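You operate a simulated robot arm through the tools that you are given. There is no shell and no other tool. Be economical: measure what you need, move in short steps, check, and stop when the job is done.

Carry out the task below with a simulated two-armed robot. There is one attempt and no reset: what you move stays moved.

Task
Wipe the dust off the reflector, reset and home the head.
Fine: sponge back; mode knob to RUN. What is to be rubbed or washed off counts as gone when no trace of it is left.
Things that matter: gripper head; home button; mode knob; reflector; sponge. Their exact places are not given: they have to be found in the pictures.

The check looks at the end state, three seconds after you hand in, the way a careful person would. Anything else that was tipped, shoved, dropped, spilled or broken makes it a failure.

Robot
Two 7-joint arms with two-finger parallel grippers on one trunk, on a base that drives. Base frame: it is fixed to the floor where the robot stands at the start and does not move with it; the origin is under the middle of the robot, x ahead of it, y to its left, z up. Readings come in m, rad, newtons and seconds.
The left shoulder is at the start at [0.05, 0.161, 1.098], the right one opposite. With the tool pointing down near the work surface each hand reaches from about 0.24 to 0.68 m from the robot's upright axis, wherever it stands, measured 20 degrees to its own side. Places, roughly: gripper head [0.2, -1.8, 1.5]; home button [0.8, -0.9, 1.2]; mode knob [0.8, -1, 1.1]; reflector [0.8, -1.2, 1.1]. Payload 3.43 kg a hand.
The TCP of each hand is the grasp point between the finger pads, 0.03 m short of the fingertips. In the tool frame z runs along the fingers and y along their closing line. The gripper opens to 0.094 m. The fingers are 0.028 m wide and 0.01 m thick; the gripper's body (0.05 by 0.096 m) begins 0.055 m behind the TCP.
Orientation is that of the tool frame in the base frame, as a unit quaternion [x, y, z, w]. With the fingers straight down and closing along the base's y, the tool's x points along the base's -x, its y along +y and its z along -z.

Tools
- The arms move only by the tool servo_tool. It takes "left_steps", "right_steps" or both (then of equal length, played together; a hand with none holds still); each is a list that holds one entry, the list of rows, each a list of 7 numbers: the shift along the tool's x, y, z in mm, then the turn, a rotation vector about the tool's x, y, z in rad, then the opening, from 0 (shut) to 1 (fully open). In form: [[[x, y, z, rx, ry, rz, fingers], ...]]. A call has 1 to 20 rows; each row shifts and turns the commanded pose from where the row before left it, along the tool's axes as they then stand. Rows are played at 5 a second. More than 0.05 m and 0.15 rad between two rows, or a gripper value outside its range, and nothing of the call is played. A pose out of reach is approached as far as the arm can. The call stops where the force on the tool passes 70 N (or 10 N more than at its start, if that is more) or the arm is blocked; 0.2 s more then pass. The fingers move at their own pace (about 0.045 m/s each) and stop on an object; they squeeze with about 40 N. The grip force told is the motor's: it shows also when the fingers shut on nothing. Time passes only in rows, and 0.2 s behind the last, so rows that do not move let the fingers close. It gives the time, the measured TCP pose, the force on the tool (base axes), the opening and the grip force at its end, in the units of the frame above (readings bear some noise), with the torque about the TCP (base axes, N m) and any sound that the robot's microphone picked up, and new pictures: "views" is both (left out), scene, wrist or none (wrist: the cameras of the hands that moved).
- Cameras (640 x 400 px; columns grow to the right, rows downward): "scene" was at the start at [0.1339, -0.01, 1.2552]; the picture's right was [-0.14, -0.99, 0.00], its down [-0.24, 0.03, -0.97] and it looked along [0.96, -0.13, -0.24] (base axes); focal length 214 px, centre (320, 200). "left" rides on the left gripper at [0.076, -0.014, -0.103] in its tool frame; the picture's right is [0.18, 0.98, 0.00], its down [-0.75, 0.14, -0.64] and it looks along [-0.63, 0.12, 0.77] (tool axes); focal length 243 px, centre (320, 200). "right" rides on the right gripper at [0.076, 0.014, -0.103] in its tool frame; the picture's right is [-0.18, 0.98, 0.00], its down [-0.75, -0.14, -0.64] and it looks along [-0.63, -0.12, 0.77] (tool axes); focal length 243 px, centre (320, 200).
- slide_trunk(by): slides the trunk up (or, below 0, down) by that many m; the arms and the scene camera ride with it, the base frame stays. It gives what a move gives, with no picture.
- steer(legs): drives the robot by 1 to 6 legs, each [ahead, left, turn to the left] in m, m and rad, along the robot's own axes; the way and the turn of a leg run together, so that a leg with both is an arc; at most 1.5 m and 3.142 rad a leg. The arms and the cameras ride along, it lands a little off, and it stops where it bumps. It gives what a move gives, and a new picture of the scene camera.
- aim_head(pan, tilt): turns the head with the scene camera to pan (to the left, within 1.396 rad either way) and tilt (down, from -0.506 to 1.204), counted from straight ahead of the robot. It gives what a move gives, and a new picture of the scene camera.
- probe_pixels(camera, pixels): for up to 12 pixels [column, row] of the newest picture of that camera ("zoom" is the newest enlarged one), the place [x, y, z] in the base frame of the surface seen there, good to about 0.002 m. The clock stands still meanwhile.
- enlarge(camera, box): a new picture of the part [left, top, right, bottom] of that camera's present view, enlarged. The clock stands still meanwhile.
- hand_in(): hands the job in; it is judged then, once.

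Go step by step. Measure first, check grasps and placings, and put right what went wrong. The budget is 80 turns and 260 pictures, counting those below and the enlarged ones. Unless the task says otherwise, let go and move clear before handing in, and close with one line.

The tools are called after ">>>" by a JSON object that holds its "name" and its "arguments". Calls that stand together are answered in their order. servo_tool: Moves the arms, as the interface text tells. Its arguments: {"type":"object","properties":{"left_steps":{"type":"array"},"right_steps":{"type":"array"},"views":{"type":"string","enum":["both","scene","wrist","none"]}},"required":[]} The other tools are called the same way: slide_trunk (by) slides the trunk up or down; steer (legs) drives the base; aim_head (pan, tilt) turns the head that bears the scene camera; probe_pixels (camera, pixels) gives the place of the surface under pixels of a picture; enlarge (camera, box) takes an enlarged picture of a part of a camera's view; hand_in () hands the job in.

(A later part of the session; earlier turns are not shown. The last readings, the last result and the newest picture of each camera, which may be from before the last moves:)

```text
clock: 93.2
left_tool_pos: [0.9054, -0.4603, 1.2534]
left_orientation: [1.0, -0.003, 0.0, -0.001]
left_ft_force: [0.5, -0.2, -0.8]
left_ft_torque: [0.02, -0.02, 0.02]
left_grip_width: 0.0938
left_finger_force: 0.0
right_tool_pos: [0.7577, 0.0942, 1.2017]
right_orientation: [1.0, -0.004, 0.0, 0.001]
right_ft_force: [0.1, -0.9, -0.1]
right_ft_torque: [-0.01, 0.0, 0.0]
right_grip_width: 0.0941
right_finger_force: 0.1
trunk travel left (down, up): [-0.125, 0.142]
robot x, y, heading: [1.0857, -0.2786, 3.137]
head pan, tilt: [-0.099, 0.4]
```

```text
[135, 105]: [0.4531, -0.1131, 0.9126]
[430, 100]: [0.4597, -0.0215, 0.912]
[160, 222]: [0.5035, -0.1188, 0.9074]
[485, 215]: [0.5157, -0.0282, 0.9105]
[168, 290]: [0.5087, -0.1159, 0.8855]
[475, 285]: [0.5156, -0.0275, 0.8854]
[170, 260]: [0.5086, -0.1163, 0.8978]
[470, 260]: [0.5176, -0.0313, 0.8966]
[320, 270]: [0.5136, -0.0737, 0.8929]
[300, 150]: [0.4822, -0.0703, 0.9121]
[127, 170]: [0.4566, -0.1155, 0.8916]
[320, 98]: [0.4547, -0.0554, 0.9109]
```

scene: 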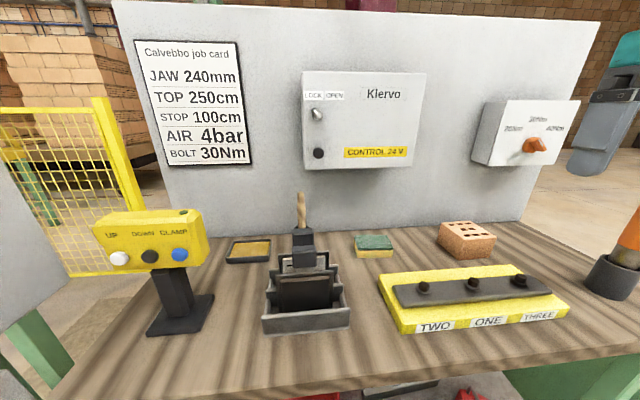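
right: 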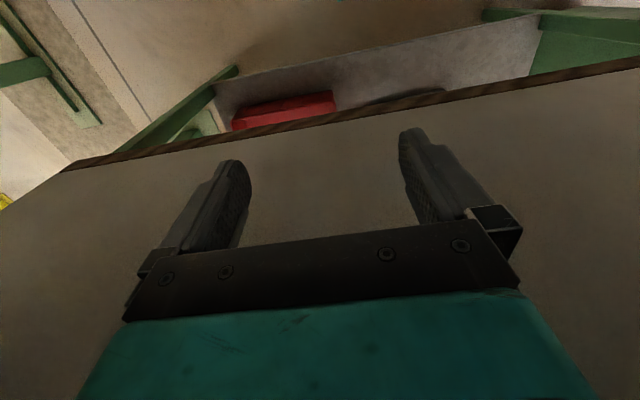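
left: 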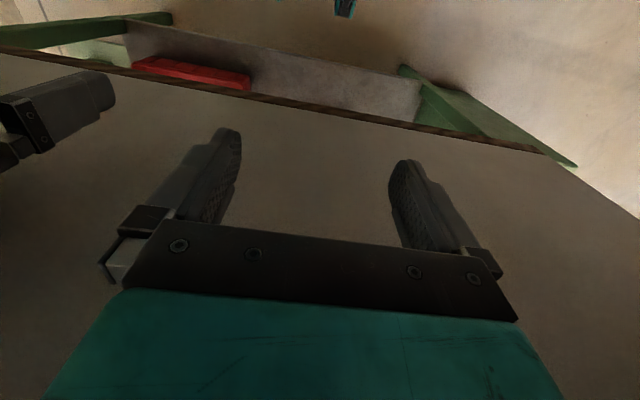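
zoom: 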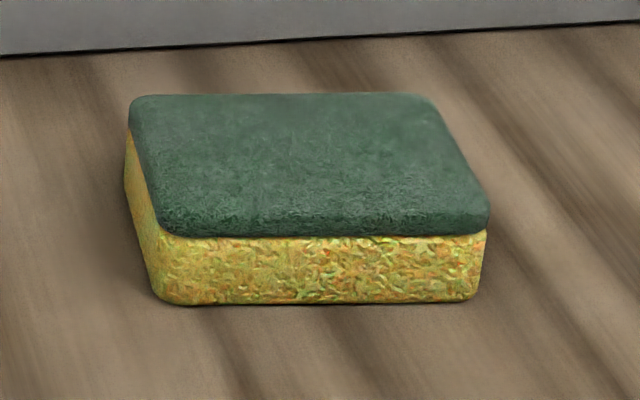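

The sponge is about 0.092 × 0.058 × 0.032, centre ≈(0.484,-0.070), turned ~0.09 rad. I'll grip across its 58 mm width, with tool x along -y, leaning slightly toward me to clear the box; first I turn the hand about its axis.

>>> {"name": "servo_tool", "arguments": {"right_steps": [[[-10, 10, 0, 0, 0, 0.1375, 1], [-10, 10, 0, 0, 0, 0.1375, 1], [0, 10, 0, 0, 0, 0.1375, 1], [0, 0, 0, 0, 0, 0.1375, 1], [0, 0, 0, 0, 0, 0.1375, 1], [0, 0, 0, 0, 0, 0.1375, 1], [0, 0, 0, 0, 0, 0.1375, 1], [0, 0, 0, 0, 0, 0.1375, 1], [0, 0, 0, 0, 0, 0.1375, 1], [0, 0, 0, 0, 0, 0.1375, 1], [0, 0, 0, 0, 0, 0.1375, 1], [0, 0, 0, 0, 0, 0.1375, 1], [0, 0, 0, 0, 0, 0, 1]]]}}

```text
clock: 96.0
left_tool_pos: [0.9049, -0.4606, 1.254]
left_orientation: [1.0, -0.003, 0.001, -0.001]
left_ft_force: [-0.7, -0.2, -0.1]
left_ft_torque: [0.0, -0.01, 0.01]
left_grip_width: 0.094
left_finger_force: 0.0
right_tool_pos: [0.7333, 0.067, 1.2034]
right_orientation: [-0.675, 0.738, -0.001, -0.001]
right_ft_force: [0.6, 0.2, -0.2]
right_ft_torque: [-0.02, 0.02, 0.01]
right_grip_width: 0.0939
right_finger_force: 0.1
trunk travel left (down, up): [-0.125, 0.142]
robot x, y, heading: [1.0818, -0.2748, 3.138]
head pan, tilt: [-0.099, 0.4]
```

scene: 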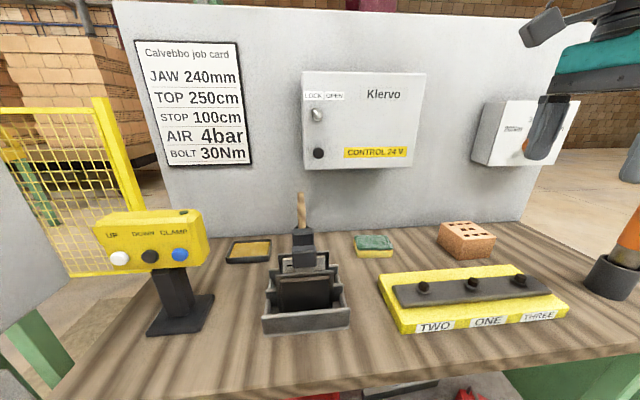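
right: 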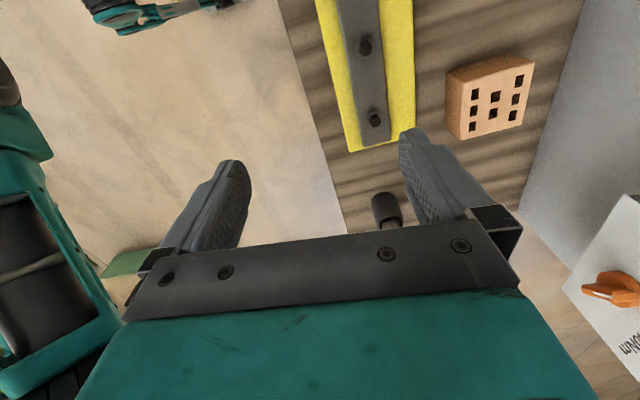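

Hand is turned as wanted. I move to above and in front of the sponge (0.56,-0.07,1.06) and lean it by 0.2 rad.

>>> {"name": "servo_tool", "arguments": {"right_steps": [[[30, 32, 0, 0, 0, 0, 1], [30, 32, 20, 0, 0, 0, 1], [30, 32, 30, 0, 0, 0, 1], [31, 32, 45, 0, 0, 0, 1], [31, 32, 48, 0, 0, 0, 1], [0, 0, 0, -0.1, 0, 0, 1], [0, 0, 0, -0.1, 0, 0, 1], [0, 0, 0, 0, 0, 0, 1]]]}}

```text
refused: row 3 steps farther than a row can; nothing moved
```

>>> {"name": "servo_tool", "arguments": {"right_steps": [[[25, 27, 24, 0, 0, 0, 1], [25, 27, 24, 0, 0, 0, 1], [25, 27, 24, 0, 0, 0, 1], [25, 27, 24, 0, 0, 0, 1], [26, 26, 24, 0, 0, 0, 1], [26, 26, 23, 0, 0, 0, 1], [0, 0, 0, -0.1, 0, 0, 1], [0, 0, 0, -0.1, 0, 0, 1], [0, 0, 0, 0, 0, 0, 1]]]}}

```text
clock: 98.0
left_tool_pos: [0.9064, -0.461, 1.2527]
left_orientation: [1.0, -0.004, 0.0, -0.001]
left_ft_force: [0.4, -0.5, -0.7]
left_ft_torque: [0.01, 0.01, -0.01]
left_grip_width: 0.094
left_finger_force: 0.0
right_tool_pos: [0.5604, -0.071, 1.0604]
right_orientation: [-0.672, 0.733, 0.074, -0.069]
right_ft_force: [-0.6, -0.3, 0.1]
right_ft_torque: [0.0, 0.02, 0.02]
right_grip_width: 0.094
right_finger_force: 0.0
trunk travel left (down, up): [-0.125, 0.142]
robot x, y, heading: [1.0836, -0.2805, 3.131]
head pan, tilt: [-0.099, 0.4]
```

scene: 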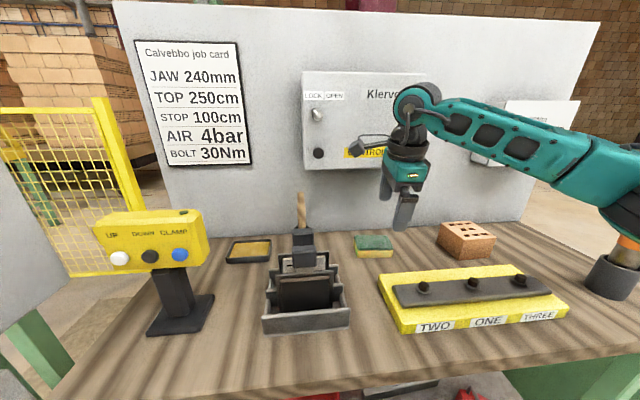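
right: 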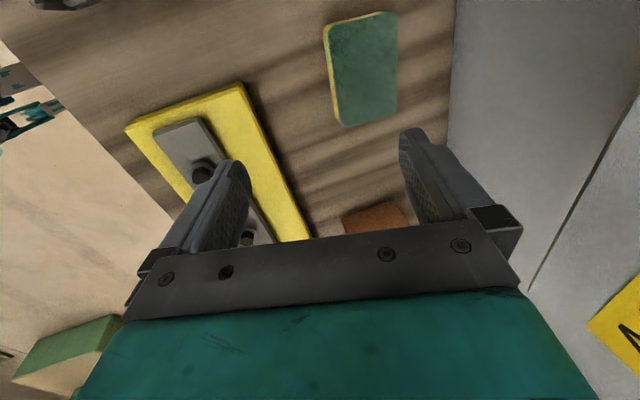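

The hand stands in front of the box. I check the clearance of wrist parts to the box before going in.

>>> {"name": "probe_pixels", "arguments": {"camera": "scene", "pixels": [[393, 110], [410, 95], [400, 150], [370, 145], [358, 147], [388, 175], [405, 205], [394, 190], [412, 125]]}}

>>> {"name": "probe_pixels", "arguments": {"camera": "right", "pixels": [[325, 25], [397, 15], [340, 122], [397, 115], [362, 70], [128, 125], [240, 85]]}}

>>> {"name": "enlarge", "arguments": {"camera": "scene", "box": [330, 70, 490, 260]}}

```text
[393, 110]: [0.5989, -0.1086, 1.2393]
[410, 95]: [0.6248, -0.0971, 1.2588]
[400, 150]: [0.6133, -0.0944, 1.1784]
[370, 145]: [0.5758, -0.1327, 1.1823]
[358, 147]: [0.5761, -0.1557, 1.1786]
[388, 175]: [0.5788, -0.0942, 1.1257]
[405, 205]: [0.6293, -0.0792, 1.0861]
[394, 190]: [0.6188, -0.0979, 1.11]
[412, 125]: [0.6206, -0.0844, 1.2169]
```

```text
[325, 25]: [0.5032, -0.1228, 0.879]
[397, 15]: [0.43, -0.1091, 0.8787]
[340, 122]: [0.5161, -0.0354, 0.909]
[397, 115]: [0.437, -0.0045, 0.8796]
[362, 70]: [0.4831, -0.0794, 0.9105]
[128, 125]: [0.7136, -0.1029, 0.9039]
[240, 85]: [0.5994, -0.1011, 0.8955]
```

```text
2.11 times, centred on (410, 165) of scene
```

zoom: 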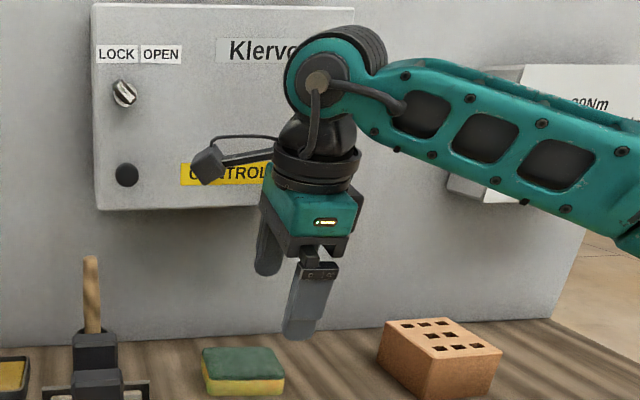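

The wrist's wheel would come too near the box if I grip in place. So I'll hook the sponge from behind with a leaned hand and draw it ~5 cm forward. I turn the hand back, lean it 0.5 rad, fingers about 56 mm apart.

>>> {"name": "servo_tool", "arguments": {"right_steps": [[[0, 0, 0, 0.1, 0, 0, 0.6], [0, 0, 0, 0.1, 0, 0, 0.6], [0, 0, 0, 0, 0, -0.13, 0.6], [0, 0, 0, 0, 0, -0.13, 0.6], [0, 0, 0, 0, 0, -0.13, 0.6], [0, 0, 0, 0, 0, -0.13, 0.6], [0, 0, 0, 0, 0, -0.13, 0.6], [0, 0, 0, 0, 0, -0.13, 0.6], [0, 0, 0, 0, 0, -0.13, 0.6], [0, 0, 0, 0, 0, -0.13, 0.6], [0, 0, 0, 0, 0, -0.13, 0.6], [0, 0, 0, 0, 0, -0.13, 0.6], [0, 0, 0, 0, 0, -0.13, 0.6], [0, 0, 0, 0, 0, -0.13, 0.6], [0, 0, 0, 0, -0.125, 0, 0.6], [0, 0, 0, 0, -0.125, 0, 0.6], [0, 0, 0, 0, -0.125, 0, 0.6], [0, 0, 0, 0, -0.125, 0, 0.6], [0, 0, 0, 0, 0, 0, 0.6]]]}}

```text
clock: 102.0
left_tool_pos: [0.905, -0.4602, 1.2543]
left_orientation: [1.0, -0.004, 0.0, -0.002]
left_ft_force: [-0.4, 0.7, -0.1]
left_ft_torque: [0.04, -0.02, 0.0]
left_grip_width: 0.0939
left_finger_force: 0.0
right_tool_pos: [0.5615, -0.0703, 1.0609]
right_orientation: [0.967, -0.048, -0.248, -0.011]
right_ft_force: [0.1, -0.2, 0.5]
right_ft_torque: [0.03, -0.03, 0.02]
right_grip_width: 0.0562
right_finger_force: 0.0
trunk travel left (down, up): [-0.125, 0.142]
robot x, y, heading: [1.0866, -0.2762, 3.138]
head pan, tilt: [-0.099, 0.4]
```

scene: 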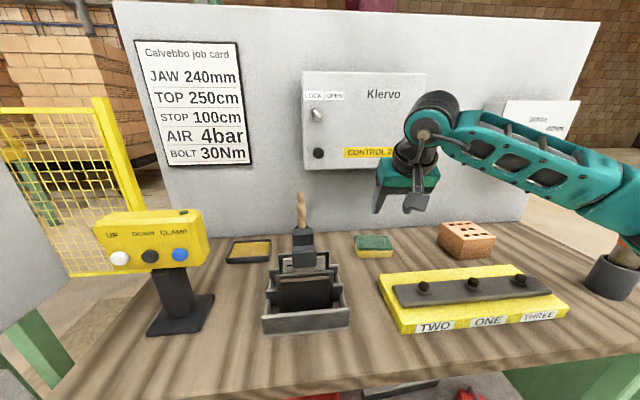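
right: 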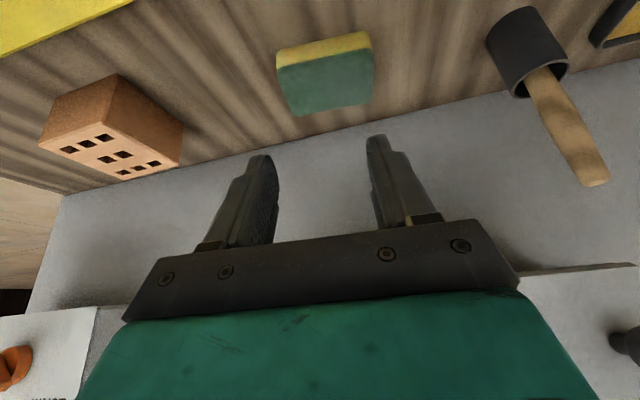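

I shift onto the approach line and go down along the fingers behind the sponge, ending with the tips just above the table.

>>> {"name": "servo_tool", "arguments": {"right_steps": [[[-22, 4, 18, 0, 0, 0, 0.6], [-22, 4, 18, 0, 0, 0, 0.6], [0, 0, 30, 0, 0, 0, 0.6], [0, 0, 30, 0, 0, 0, 0.6], [0, 0, 30, 0, 0, 0, 0.6], [0, 0, 25, 0, 0, 0, 0.6], [0, 0, 0, 0, 0, 0, 0.6]]]}}

```text
clock: 103.6
left_tool_pos: [0.9048, -0.4593, 1.254]
left_orientation: [1.0, -0.004, 0.0, -0.001]
left_ft_force: [0.8, 0.4, 0.3]
left_ft_torque: [0.0, 0.01, 0.01]
left_grip_width: 0.0939
left_finger_force: 0.0
right_tool_pos: [0.4493, -0.0686, 0.9497]
right_orientation: [0.968, -0.047, -0.248, -0.012]
right_ft_force: [0.0, 0.2, 0.0]
right_ft_torque: [-0.02, -0.01, 0.0]
right_grip_width: 0.0562
right_finger_force: 0.2
trunk travel left (down, up): [-0.125, 0.142]
robot x, y, heading: [1.0855, -0.2772, 3.135]
head pan, tilt: [-0.099, 0.4]
```

scene: 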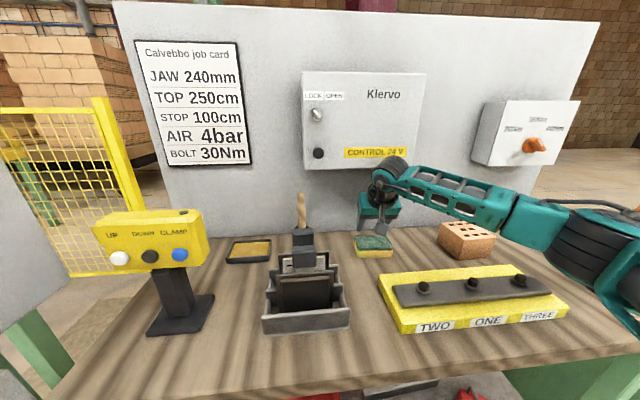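
right: 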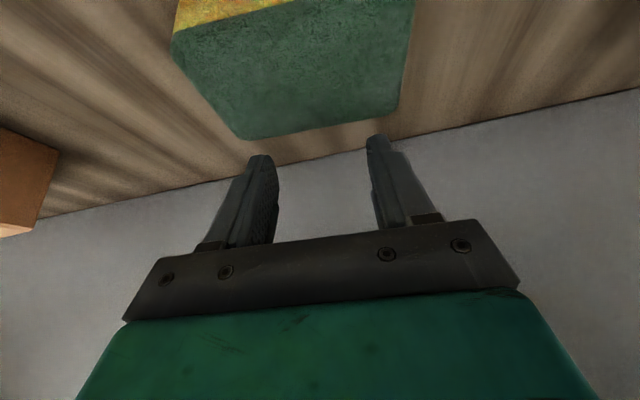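

All is clear; 32 mm more along the fingers, then draw toward +x by ~57 mm.

>>> {"name": "servo_tool", "arguments": {"right_steps": [[[0, 0, 16, 0, 0, 0, 0.6], [0, 0, 15, 0, 0, 0, 0.6], [12.6, -1.4, -6.9, 0, 0, 0, 0.6], [12.6, -1.4, -6.9, 0, 0, 0, 0.6], [12.6, -1.4, -6.9, 0, 0, 0, 0.6], [12, -1.4, -6.6, 0, 0, 0, 0.6], [0, 0, 0, 0, 0, 0, 0.6]]]}}

```text
clock: 105.2
left_tool_pos: [0.9057, -0.4603, 1.2532]
left_orientation: [1.0, -0.003, 0.0, 0.0]
left_ft_force: [-0.3, 0.3, 0.1]
left_ft_torque: [0.02, 0.04, -0.04]
left_grip_width: 0.094
left_finger_force: 0.1
right_tool_pos: [0.4916, -0.0673, 0.9221]
right_orientation: [0.968, -0.047, -0.246, -0.011]
right_ft_force: [-0.6, 0.1, 1.4]
right_ft_torque: [0.0, -0.02, 0.01]
right_grip_width: 0.0565
right_finger_force: 0.0
trunk travel left (down, up): [-0.125, 0.142]
robot x, y, heading: [1.0842, -0.2802, 3.135]
head pan, tilt: [-0.099, 0.4]
```

scene: 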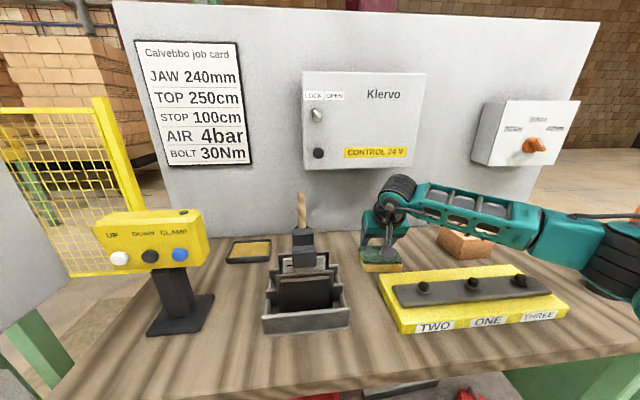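
right: 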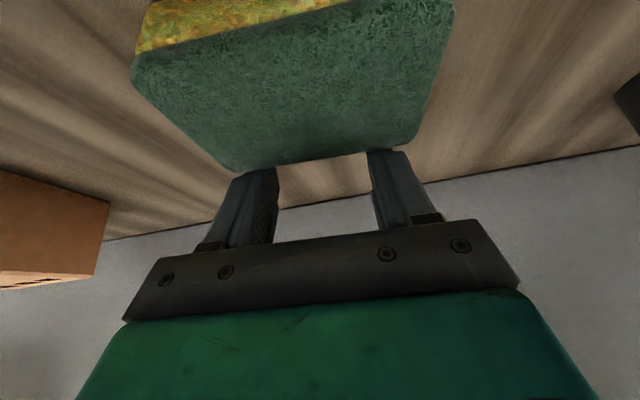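

The sponge followed (forces small). I back off a little, withdraw along the fingers, straighten up, and measure the sponge anew.

>>> {"name": "servo_tool", "arguments": {"right_steps": [[[-8.7, 1, 4.8, 0, 0, 0, 0.6], [0, 0, -30, 0, 0, 0, 0.6], [0, 0, -30, 0, 0, 0, 0.6], [0, 0, -30, 0, 0, 0, 0.6], [0, 0, -30, 0, 0, 0, 0.6], [0, 0, -30, 0, 0, 0, 0.8], [0, 0, -10, 0, 0.125, 0, 0.8], [0, 0, -10, 0, 0.125, 0, 0.8], [0, 0, 0, 0, 0.125, 0, 0.8], [0, 0, 0, 0, 0.125, 0, 0.8], [0, 0, 0, 0, 0, 0, 0.8]]]}}

>>> {"name": "enlarge", "arguments": {"camera": "scene", "box": [350, 240, 430, 290]}}

```text
clock: 107.6
left_tool_pos: [0.9066, -0.4596, 1.2535]
left_orientation: [1.0, -0.003, 0.0, -0.001]
left_ft_force: [0.2, -0.6, 0.3]
left_ft_torque: [0.02, 0.01, 0.0]
left_grip_width: 0.094
left_finger_force: 0.0
right_tool_pos: [0.5623, -0.0748, 1.0716]
right_orientation: [0.999, -0.048, 0.001, 0.0]
right_ft_force: [-0.6, 0.5, -0.9]
right_ft_torque: [-0.01, 0.04, 0.0]
right_grip_width: 0.0754
right_finger_force: 0.0
trunk travel left (down, up): [-0.125, 0.142]
robot x, y, heading: [1.0853, -0.2766, 3.134]
head pan, tilt: [-0.099, 0.4]
```

scene: 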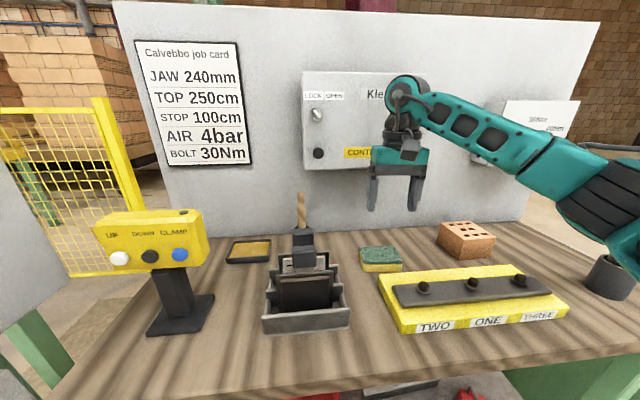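
right: 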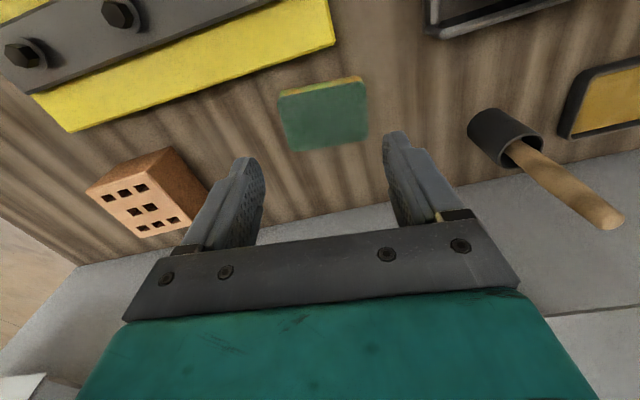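

```text
8.00 times, centred on (390, 265) of scene
```

zoom: 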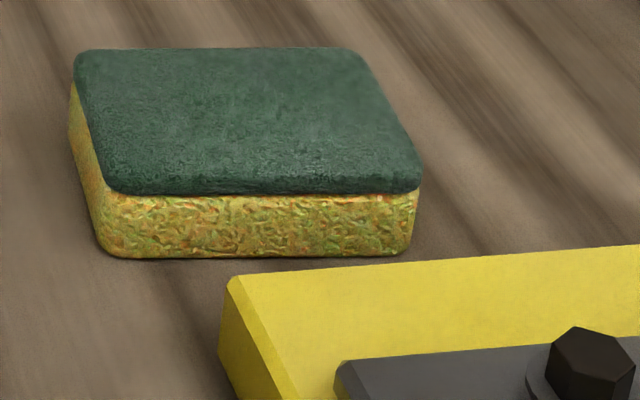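

>>> {"name": "probe_pixels", "arguments": {"camera": "zoom", "pixels": [[80, 58], [355, 55], [110, 180], [415, 178], [115, 225], [405, 225], [255, 220], [235, 50], [240, 120], [235, 285], [72, 115], [500, 262]]}}

```text
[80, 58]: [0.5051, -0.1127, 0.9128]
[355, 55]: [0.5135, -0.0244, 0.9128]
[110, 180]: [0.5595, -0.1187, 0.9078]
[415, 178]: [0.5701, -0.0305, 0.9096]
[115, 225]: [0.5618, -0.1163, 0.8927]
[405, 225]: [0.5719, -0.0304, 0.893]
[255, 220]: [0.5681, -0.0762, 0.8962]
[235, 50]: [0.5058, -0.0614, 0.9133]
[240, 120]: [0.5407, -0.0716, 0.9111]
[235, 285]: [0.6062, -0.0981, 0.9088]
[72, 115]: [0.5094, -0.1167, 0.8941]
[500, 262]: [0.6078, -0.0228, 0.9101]
```

Sponge centre is now (0.537,-0.071), yaw ≈0.1. I turn the hand 90° again, lean it 0.15 rad and go down most of the way.

>>> {"name": "servo_tool", "arguments": {"right_steps": [[[0, 0, 0, 0, 0, 0.131, 0.8], [0, 0, 0, 0, 0, 0.131, 0.8], [0, 0, 0, 0, 0, 0.131, 0.8], [0, 0, 0, 0, 0, 0.131, 0.8], [0, 0, 0, 0, 0, 0.131, 0.8], [0, 0, 0, 0, 0, 0.131, 0.8], [0, 0, 0, 0, 0, 0.131, 0.8], [0, 0, 0, 0, 0, 0.131, 0.8], [0, 0, 0, 0, 0, 0.131, 0.8], [0, 0, 0, 0, 0, 0.131, 0.8], [0, 0, 0, 0, 0, 0.131, 0.8], [0, 0, 0, 0, 0, 0.131, 0.8], [0, 0, 0, -0.075, 0, 0, 0.8], [-1.6, 2.4, 0, -0.075, 0, 0, 0.8], [0, 0, 30, 0, 0, 0, 0.8], [0, 0, 30, 0, 0, 0, 0.8], [0, 0, 30, 0, 0, 0, 0.8], [0, 0, 20, 0, 0, 0, 0.8], [0, 0, 0, 0, 0, 0, 0.8]]]}}

```text
clock: 111.6
left_tool_pos: [0.9048, -0.4609, 1.2551]
left_orientation: [1.0, -0.004, 0.0, -0.001]
left_ft_force: [1.0, 0.2, -0.2]
left_ft_torque: [-0.01, 0.01, -0.01]
left_grip_width: 0.094
left_finger_force: 0.0
right_tool_pos: [0.5417, -0.072, 0.9624]
right_orientation: [-0.669, 0.739, 0.055, -0.05]
right_ft_force: [0.2, -0.6, 1.4]
right_ft_torque: [-0.01, 0.02, 0.01]
right_grip_width: 0.0751
right_finger_force: 0.0
trunk travel left (down, up): [-0.125, 0.142]
robot x, y, heading: [1.082, -0.2758, 3.13]
head pan, tilt: [-0.099, 0.4]
```

scene: 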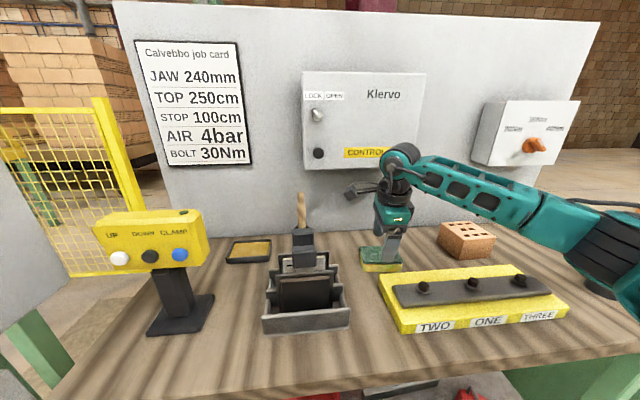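
right: 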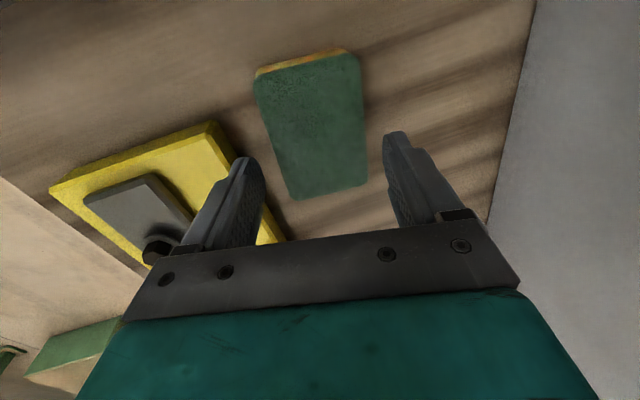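

The fingers straddle the sponge. I go down 42 mm and close.

>>> {"name": "servo_tool", "arguments": {"right_steps": [[[0, 0, 21, 0, 0, 0, 0.8], [0, 0, 21, 0, 0, 0, 0.8], [0, 0, 0, 0, 0, 0, 0], [0, 0, 0, 0, 0, 0, 0], [0, 0, 0, 0, 0, 0, 0], [0, 0, 0, 0, 0, 0, 0]]]}}

```text
clock: 113.0
left_tool_pos: [0.9054, -0.4611, 1.2547]
left_orientation: [1.0, -0.003, 0.0, -0.001]
left_ft_force: [-0.7, 0.1, 0.8]
left_ft_torque: [-0.02, 0.01, -0.02]
left_grip_width: 0.0938
left_finger_force: 0.1
right_tool_pos: [0.536, -0.0711, 0.9215]
right_orientation: [-0.669, 0.739, 0.054, -0.051]
right_ft_force: [1.0, 0.6, -0.2]
right_ft_torque: [-0.01, 0.01, -0.03]
right_grip_width: 0.0611
right_finger_force: 39.9
trunk travel left (down, up): [-0.125, 0.142]
robot x, y, heading: [1.0854, -0.2761, 3.135]
head pan, tilt: [-0.099, 0.4]
```

scene: 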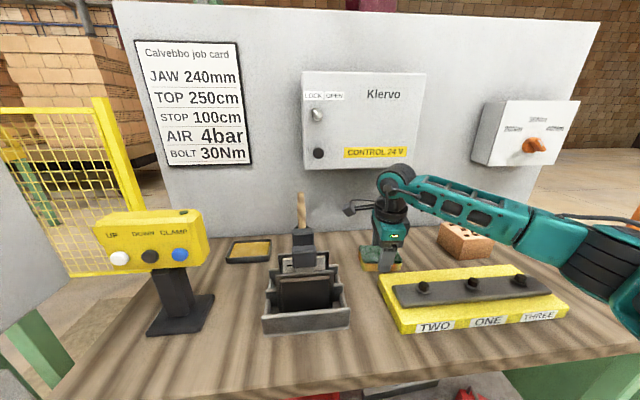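
right: 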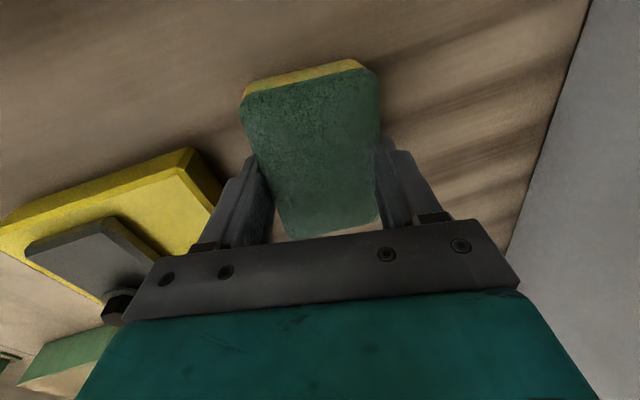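

Gripped (61 mm, 40 N). I lift along the hand's axis, straighten it, and check.

>>> {"name": "servo_tool", "arguments": {"right_steps": [[[0, 0, -20, 0, 0, 0, 0], [0, 0, -30, 0, 0, 0, 0], [0, 0, -40, 0, 0, 0, 0], [0, 0, -40, 0, 0, 0, 0], [0, 0, -40, 0, 0, 0, 0], [0, -40, -20, 0.075, 0, 0, 0], [0, -40, -20, 0.075, 0, 0, 0], [0, -40, 0, 0, 0, 0, 0], [0, -40, 0, 0, 0, 0, 0], [0, 0, 0, 0, 0, 0, 0]]]}}

```text
clock: 115.2
left_tool_pos: [0.9055, -0.4612, 1.2535]
left_orientation: [1.0, -0.004, 0.0, -0.001]
left_ft_force: [-0.2, 0.8, 0.1]
left_ft_torque: [0.04, 0.05, -0.03]
left_grip_width: 0.094
left_finger_force: 0.1
right_tool_pos: [0.7245, -0.0909, 1.1195]
right_orientation: [-0.67, 0.742, 0.0, 0.0]
right_ft_force: [0.3, 0.2, 0.8]
right_ft_torque: [-0.04, 0.04, 0.03]
right_grip_width: 0.061
right_finger_force: 40.0
trunk travel left (down, up): [-0.125, 0.142]
robot x, y, heading: [1.0874, -0.274, 3.133]
head pan, tilt: [-0.099, 0.4]
```

scene: 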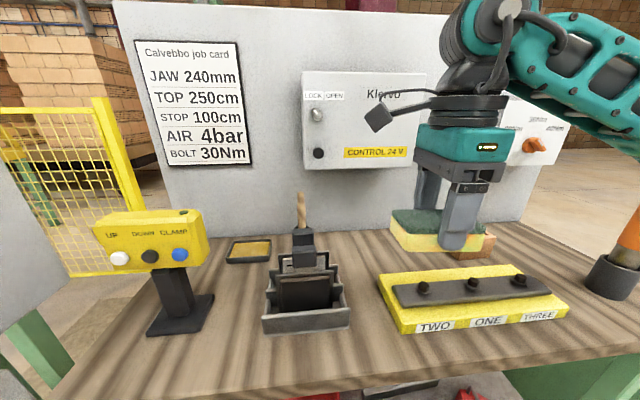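
right: 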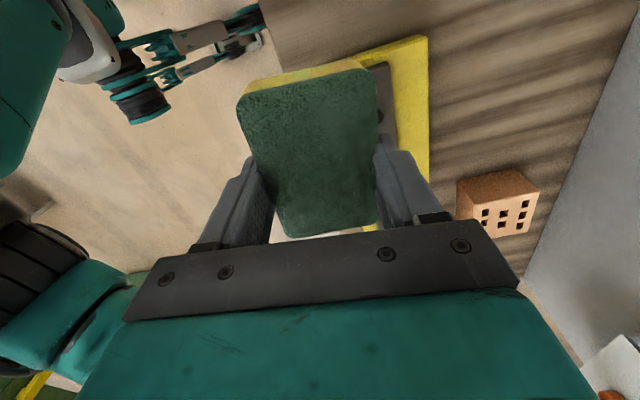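

Sponge held well. I back out, drive left and forward to the reflector, keeping the hand on its -y side.

>>> {"name": "steer", "arguments": {"legs": [[-0.36, 0, 0], [0, 1.3, 0]]}}

>>> {"name": "aim_head", "arguments": {"pan": -0.5, "tilt": 0.25}}

```text
clock: 128.7
left_tool_pos: [1.244, -1.7615, 1.2537]
left_orientation: [1.0, -0.011, 0.0, -0.001]
left_ft_force: [0.1, -0.1, 0.3]
left_ft_torque: [0.01, -0.01, 0.0]
left_grip_width: 0.094
left_finger_force: 0.0
right_tool_pos: [1.0695, -1.3887, 1.1199]
right_orientation: [-0.664, 0.747, -0.001, -0.001]
right_ft_force: [-0.8, 0.4, -0.5]
right_ft_torque: [0.0, 0.0, 0.02]
right_grip_width: 0.0624
right_finger_force: 40.2
trunk travel left (down, up): [-0.125, 0.142]
robot x, y, heading: [1.4292, -1.5847, 3.121]
head pan, tilt: [-0.099, 0.4]
```

scene: 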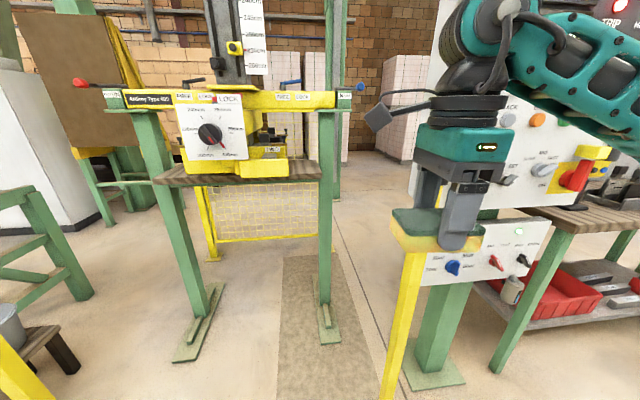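

```text
clock: 129.6
left_tool_pos: [1.2434, -1.7617, 1.2536]
left_orientation: [1.0, -0.011, 0.0, -0.001]
left_ft_force: [-0.3, 0.4, -0.3]
left_ft_torque: [0.0, 0.03, -0.03]
left_grip_width: 0.0938
left_finger_force: 0.0
right_tool_pos: [1.069, -1.3884, 1.1197]
right_orientation: [-0.664, 0.747, 0.0, -0.001]
right_ft_force: [0.5, -0.4, -0.5]
right_ft_torque: [0.01, 0.0, 0.03]
right_grip_width: 0.0624
right_finger_force: 39.8
trunk travel left (down, up): [-0.125, 0.142]
robot x, y, heading: [1.425, -1.5823, 3.118]
head pan, tilt: [-0.499, 0.25]
```

scene: 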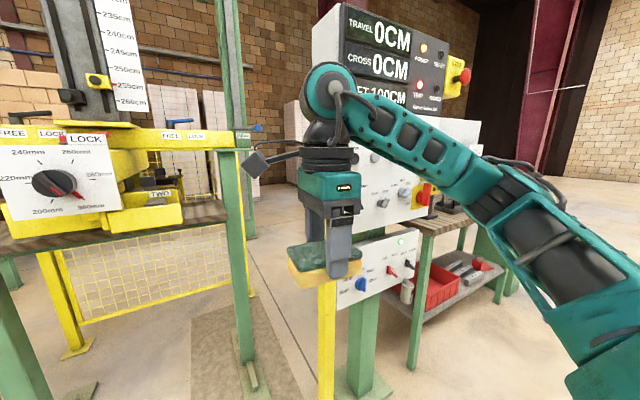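

Sponge still firm. I drive 0.13 m ahead and square the hand (−0.116 rad about its axis), then look.

>>> {"name": "steer", "arguments": {"legs": [[0.13, 0, 0]]}}

>>> {"name": "servo_tool", "arguments": {"right_steps": [[[0, 0, 0, 0, 0, -0.11, 0], [0, 0, -20, 0, 0, 0, 0], [0, 0, -20, 0, 0, 0, 0], [0, 0, 0, 0, 0, 0, 0]]]}}

```text
clock: 130.9
left_tool_pos: [1.111, -1.758, 1.2538]
left_orientation: [1.0, -0.012, 0.0, -0.002]
left_ft_force: [-0.7, -0.7, 0.9]
left_ft_torque: [0.0, -0.02, 0.02]
left_grip_width: 0.0943
left_finger_force: 0.1
right_tool_pos: [0.9388, -1.3844, 1.119]
right_orientation: [-0.665, 0.747, 0.0, -0.001]
right_ft_force: [-0.5, 0.4, -0.7]
right_ft_torque: [-0.02, -0.05, -0.01]
right_grip_width: 0.0621
right_finger_force: 39.2
trunk travel left (down, up): [-0.125, 0.142]
robot x, y, heading: [1.2927, -1.5796, 3.12]
head pan, tilt: [-0.499, 0.25]
```

scene: 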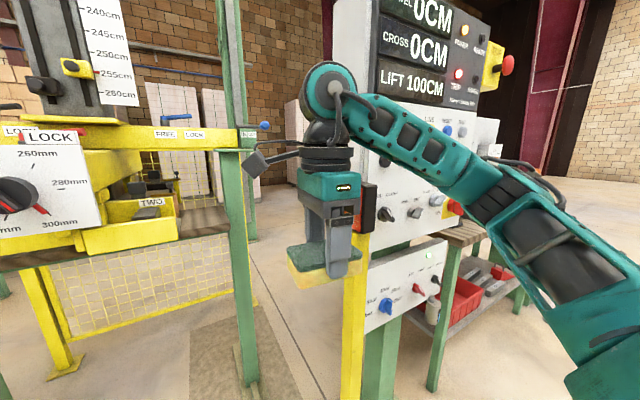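

```text
clock: 131.9
left_tool_pos: [1.1121, -1.7571, 1.2533]
left_orientation: [1.0, -0.012, 0.001, 0.0]
left_ft_force: [-1.4, -0.1, -0.6]
left_ft_torque: [-0.01, -0.03, 0.0]
left_grip_width: 0.094
left_finger_force: 0.2
right_tool_pos: [0.9361, -1.3856, 1.1597]
right_orientation: [-0.704, 0.71, 0.001, -0.001]
right_ft_force: [0.7, 0.0, 0.1]
right_ft_torque: [0.0, 0.0, 0.0]
right_grip_width: 0.0621
right_finger_force: 40.2
trunk travel left (down, up): [-0.125, 0.142]
robot x, y, heading: [1.2931, -1.5778, 3.12]
head pan, tilt: [-0.499, 0.25]
```

scene: 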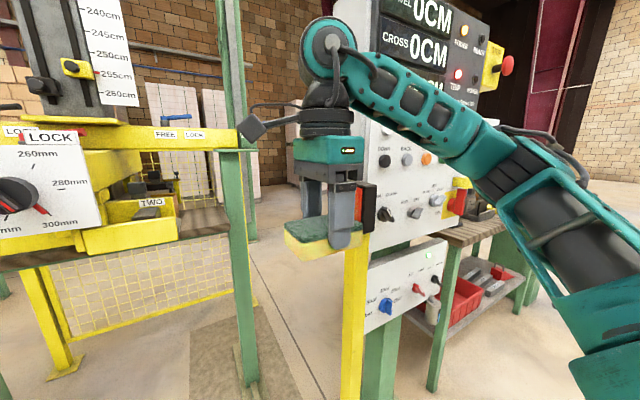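
right: 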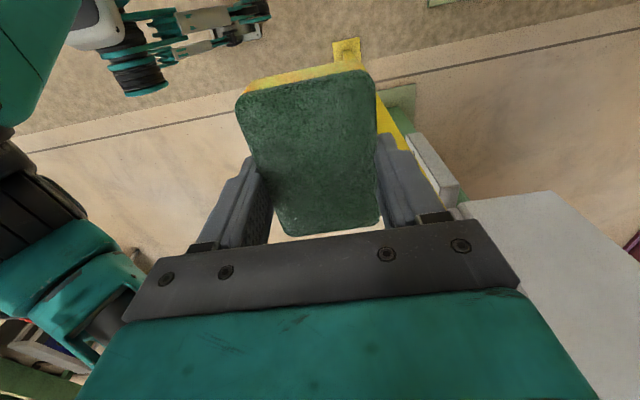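

Hand squared. I move to x≈0.84, z 1.20 (sponge centre ≈1.175, top of plate) and approach the plate in +y.

>>> {"name": "servo_tool", "arguments": {"right_steps": [[[0, 32, -14, 0, 0, 0, 0], [0, 32, -14, 0, 0, 0, 0], [0, 32, -12, 0, 0, 0, 0], [-20, 0, 0, 0, 0, 0, 0], [-20, 0, 0, 0, 0, 0, 0], [-15, 0, 0, 0, 0, 0, 0], [-8, 0, 0, 0, 0, 0, 0], [0, 0, 0, 0, 0, 0, 0]]]}}

>>> {"name": "enlarge", "arguments": {"camera": "scene", "box": [260, 140, 420, 270]}}

```text
clock: 133.7
left_tool_pos: [1.1114, -1.7576, 1.254]
left_orientation: [1.0, -0.012, 0.0, 0.0]
left_ft_force: [-0.1, 0.0, -0.3]
left_ft_torque: [0.0, 0.0, 0.0]
left_grip_width: 0.0939
left_finger_force: 0.0
right_tool_pos: [0.8418, -1.3195, 1.1999]
right_orientation: [-0.704, 0.71, 0.0, -0.001]
right_ft_force: [-0.7, 0.0, -0.4]
right_ft_torque: [-0.02, 0.03, 0.0]
right_grip_width: 0.0623
right_finger_force: 40.4
trunk travel left (down, up): [-0.125, 0.142]
robot x, y, heading: [1.2986, -1.5847, 3.118]
head pan, tilt: [-0.499, 0.25]
```

scene: 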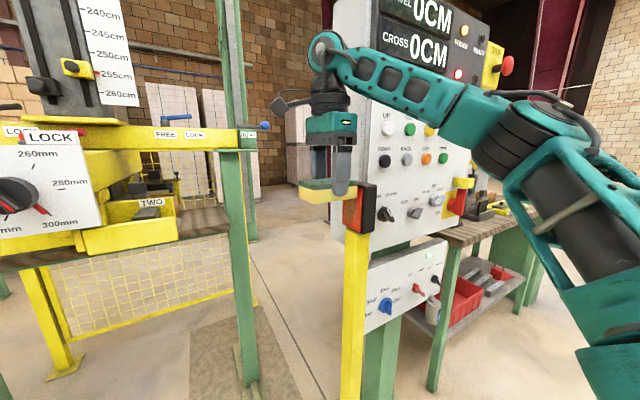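
right: 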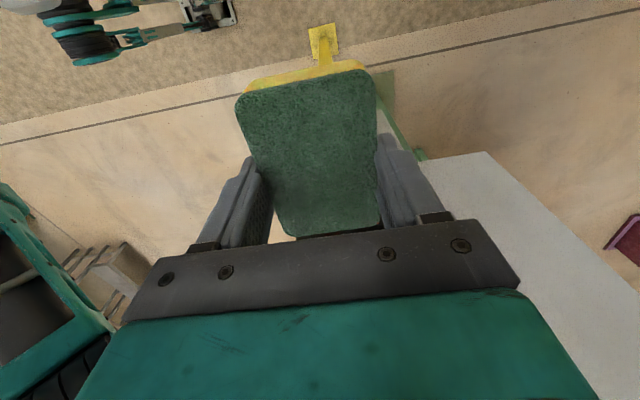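

```text
3.08 times, centred on (340, 205) of scene
```

zoom: 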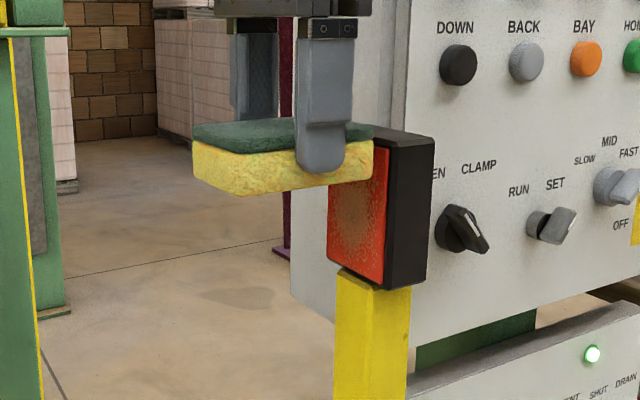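

The sponge end is near the plate top. I press in gently by small steps and read the force.

>>> {"name": "servo_tool", "arguments": {"right_steps": [[[-4, 0, 0, 0, 0, 0, 0], [-4, 0, 0, 0, 0, 0, 0], [-3, 0, 0, 0, 0, 0, 0], [-3, 0, 0, 0, 0, 0, 0], [-2, 0, 0, 0, 0, 0, 0]]], "views": "scene"}}

```text
clock: 134.9
left_tool_pos: [1.1132, -1.7592, 1.2521]
left_orientation: [1.0, -0.011, -0.001, -0.001]
left_ft_force: [-0.4, 0.6, -0.2]
left_ft_torque: [0.02, -0.01, 0.0]
left_grip_width: 0.0939
left_finger_force: 0.1
right_tool_pos: [0.843, -1.3067, 1.2006]
right_orientation: [-0.705, 0.709, 0.0, -0.001]
right_ft_force: [2.1, -9.2, -1.9]
right_ft_torque: [-0.35, -0.07, 0.1]
right_grip_width: 0.0623
right_finger_force: 39.6
trunk travel left (down, up): [-0.125, 0.142]
robot x, y, heading: [1.2978, -1.578, 3.122]
head pan, tilt: [-0.499, 0.25]
```

scene: 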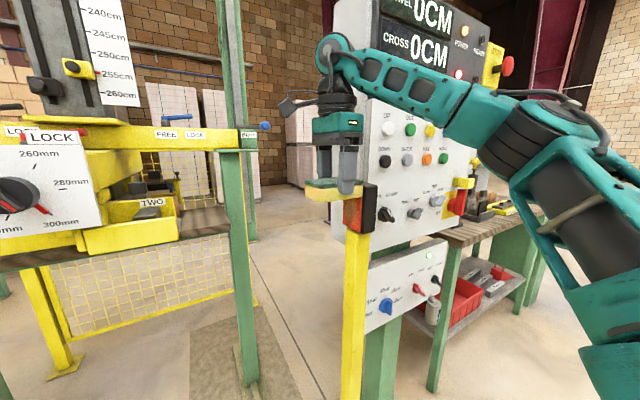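

Contact at about 9 N. I rub down along the plate, step sideways, and rub back up.

>>> {"name": "servo_tool", "arguments": {"right_steps": [[[0, 0, 13, 0, 0, 0, 0], [0, 0, 13, 0, 0, 0, 0], [0, 0, 13, 0, 0, 0, 0], [0, 0, 13, 0, 0, 0, 0], [0, 0, 13, 0, 0, 0, 0], [0, 0, 13, 0, 0, 0, 0], [0, 0, 12, 0, 0, 0, 0], [0, 0, 12, 0, 0, 0, 0], [0, 16, 0, 0, 0, 0, 0], [0, 0, -13, 0, 0, 0, 0], [0, 0, -13, 0, 0, 0, 0], [0, 0, -13, 0, 0, 0, 0], [0, 0, -13, 0, 0, 0, 0], [0, 0, -13, 0, 0, 0, 0], [0, 0, -13, 0, 0, 0, 0], [0, 0, -12, 0, 0, 0, 0], [0, 0, -12, 0, 0, 0, 0]]], "views": "scene"}}

>>> {"name": "enlarge", "arguments": {"camera": "scene", "box": [290, 140, 420, 260]}}

```text
clock: 136.6
left_tool_pos: [1.1122, -1.7611, 1.2541]
left_orientation: [1.0, -0.012, 0.0, 0.0]
left_ft_force: [0.3, 0.0, -0.1]
left_ft_torque: [0.0, -0.02, 0.0]
left_grip_width: 0.0938
left_finger_force: 0.1
right_tool_pos: [0.8427, -1.3086, 1.1146]
right_orientation: [-0.706, 0.708, 0.01, -0.012]
right_ft_force: [-1.1, -8.9, 20.0]
right_ft_torque: [1.03, -0.4, 0.07]
right_grip_width: 0.0624
right_finger_force: 39.4
trunk travel left (down, up): [-0.125, 0.142]
robot x, y, heading: [1.2931, -1.5772, 3.122]
head pan, tilt: [-0.499, 0.25]
stopped in row 8 (right hand): the force on the tool passed its limit at 82 N (the readings are from after the stop); the commanded pose is now the measured one
```

scene: 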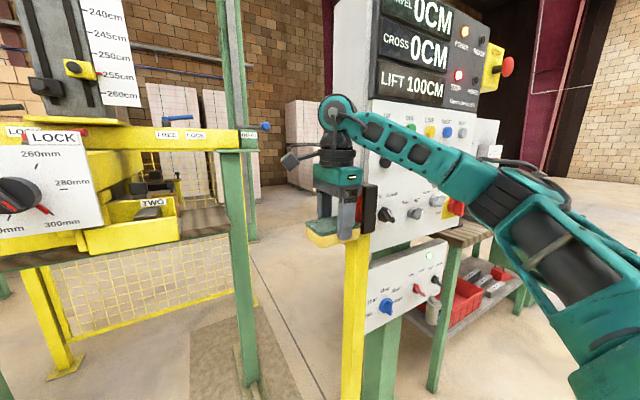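

```text
3.33 times, centred on (355, 200) of scene
```

zoom: 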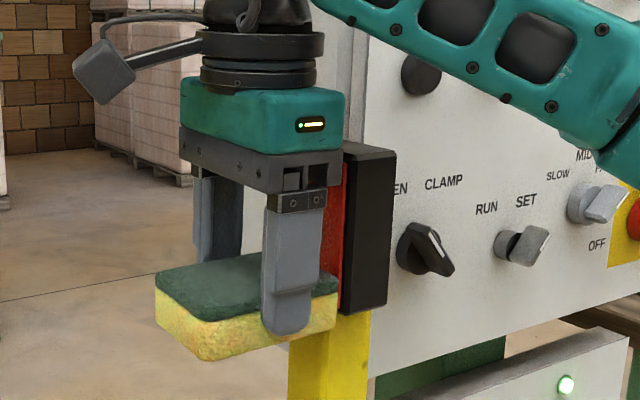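

It stopped because the sponge's end met the post's shoulder below the plate at z≈1.114, low enough. I lift a touch, then rub up at x≈0.827 and down/up at x≈0.859, staying above z 1.12.

>>> {"name": "servo_tool", "arguments": {"right_steps": [[[0, 0, -7, 0.031, 0, 0, 0], [-4, 16, 0, 0, 0, 0, 0], [0, 0, -13, 0, 0, 0, 0], [0, 0, -13, 0, 0, 0, 0], [0, 0, -13, 0, 0, 0, 0], [0, 0, -13, 0, 0, 0, 0], [0, 0, -13, 0, 0, 0, 0], [0, 0, -13, 0, 0, 0, 0], [0, -16, 0, 0, 0, 0, 0], [0, -16, 0, 0, 0, 0, 0], [0, 0, 13, 0, 0, 0, 0], [0, 0, 13, 0, 0, 0, 0], [0, 0, 13, 0, 0, 0, 0], [0, 0, 13, 0, 0, 0, 0], [0, 0, 13, 0, 0, 0, 0], [0, 0, 13, 0, 0, 0, 0]]], "views": "scene"}}

```text
clock: 140.0
left_tool_pos: [1.1125, -1.7629, 1.2518]
left_orientation: [1.0, -0.012, -0.001, -0.003]
left_ft_force: [-0.2, 0.4, -0.3]
left_ft_torque: [-0.03, 0.03, 0.03]
left_grip_width: 0.0939
left_finger_force: 0.0
right_tool_pos: [0.8576, -1.3061, 1.1209]
right_orientation: [-0.705, 0.709, -0.002, 0.002]
right_ft_force: [0.5, -26.2, 15.7]
right_ft_torque: [0.22, 0.1, 0.17]
right_grip_width: 0.0622
right_finger_force: 40.2
trunk travel left (down, up): [-0.125, 0.142]
robot x, y, heading: [1.2932, -1.581, 3.117]
head pan, tilt: [-0.499, 0.25]
```

scene: 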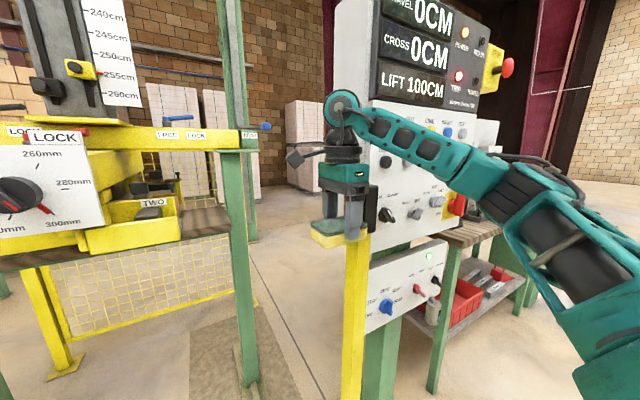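

Pressing with ~26 N. Another pass up here, then down and up mid-plate, then back off to look.

>>> {"name": "servo_tool", "arguments": {"right_steps": [[[0, 0, -16, 0, 0, 0, 0], [0, 0, -16, 0, 0, 0, 0], [0, 0, -16, 0, 0, 0, 0], [0, 0, -16, 0, 0, 0, 0], [0, 0, -16, 0, 0, 0, 0], [0, 16, 0, 0, 0, 0, 0], [0, 0, 16, 0, 0, 0, 0], [0, 0, 16, 0, 0, 0, 0], [0, 0, 16, 0, 0, 0, 0], [0, 0, 16, 0, 0, 0, 0], [0, 0, 15, 0, 0, 0, 0], [0, 14, 0, 0, 0, 0, 0], [0, -14, 0, 0, 0, 0, 0], [0, 0, -20, 0, 0, 0, 0], [0, 0, -20, 0, 0, 0, 0], [30, 0, 0, 0, 0, 0, 0], [40, 0, 0, 0, 0, 0, 0], [40, -30, 0, 0, 0, 0, 0], [40, -30, 0, 0, 0, 0, 0]]], "views": "scene"}}

>>> {"name": "enlarge", "arguments": {"camera": "scene", "box": [320, 170, 400, 240]}}

```text
clock: 144.0
left_tool_pos: [1.1118, -1.7581, 1.2531]
left_orientation: [1.0, -0.013, 0.0, 0.0]
left_ft_force: [-0.2, -0.5, 0.5]
left_ft_torque: [-0.01, -0.01, -0.01]
left_grip_width: 0.0942
left_finger_force: 0.0
right_tool_pos: [0.8988, -1.4536, 1.1618]
right_orientation: [-0.704, 0.71, -0.003, 0.001]
right_ft_force: [0.3, -0.5, -1.2]
right_ft_torque: [0.01, -0.01, -0.01]
right_grip_width: 0.0624
right_finger_force: 40.8
trunk travel left (down, up): [-0.125, 0.142]
robot x, y, heading: [1.2959, -1.5787, 3.112]
head pan, tilt: [-0.499, 0.25]
```

scene: 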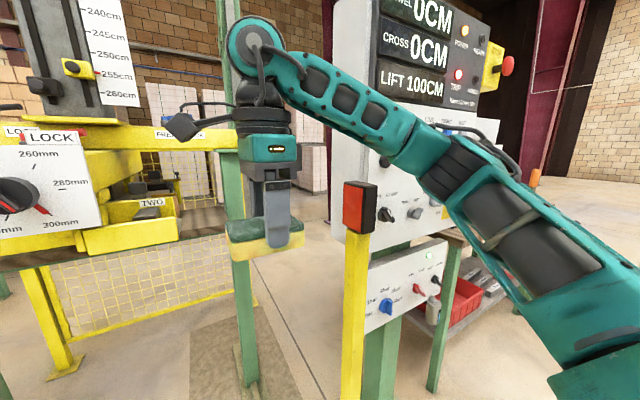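

```text
5.71 times, centred on (360, 205) of scene
```

zoom: 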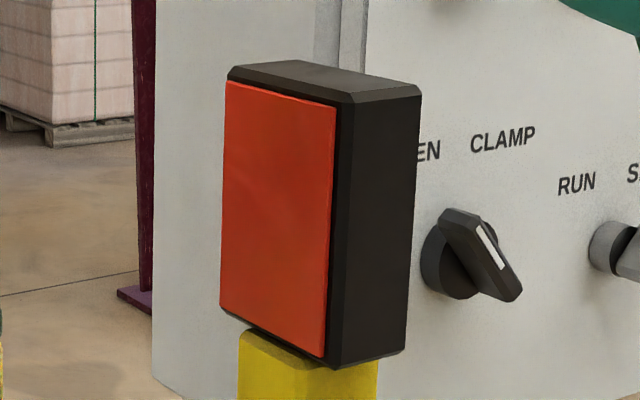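

The plate looks clean. I check it once more at higher magnification.

>>> {"name": "enlarge", "arguments": {"camera": "scene", "box": [342, 176, 370, 236]}}

```text
6.67 times, centred on (356, 206) of scene
```

zoom: 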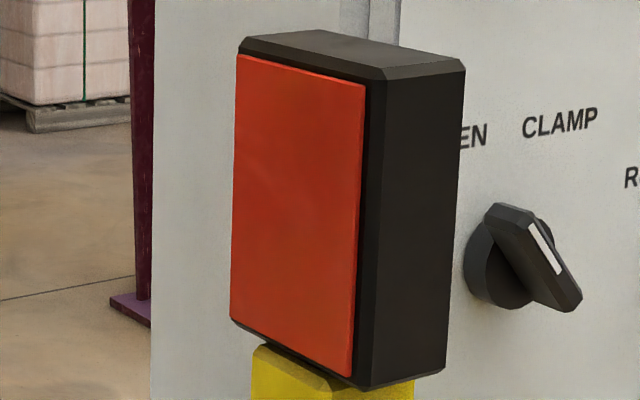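

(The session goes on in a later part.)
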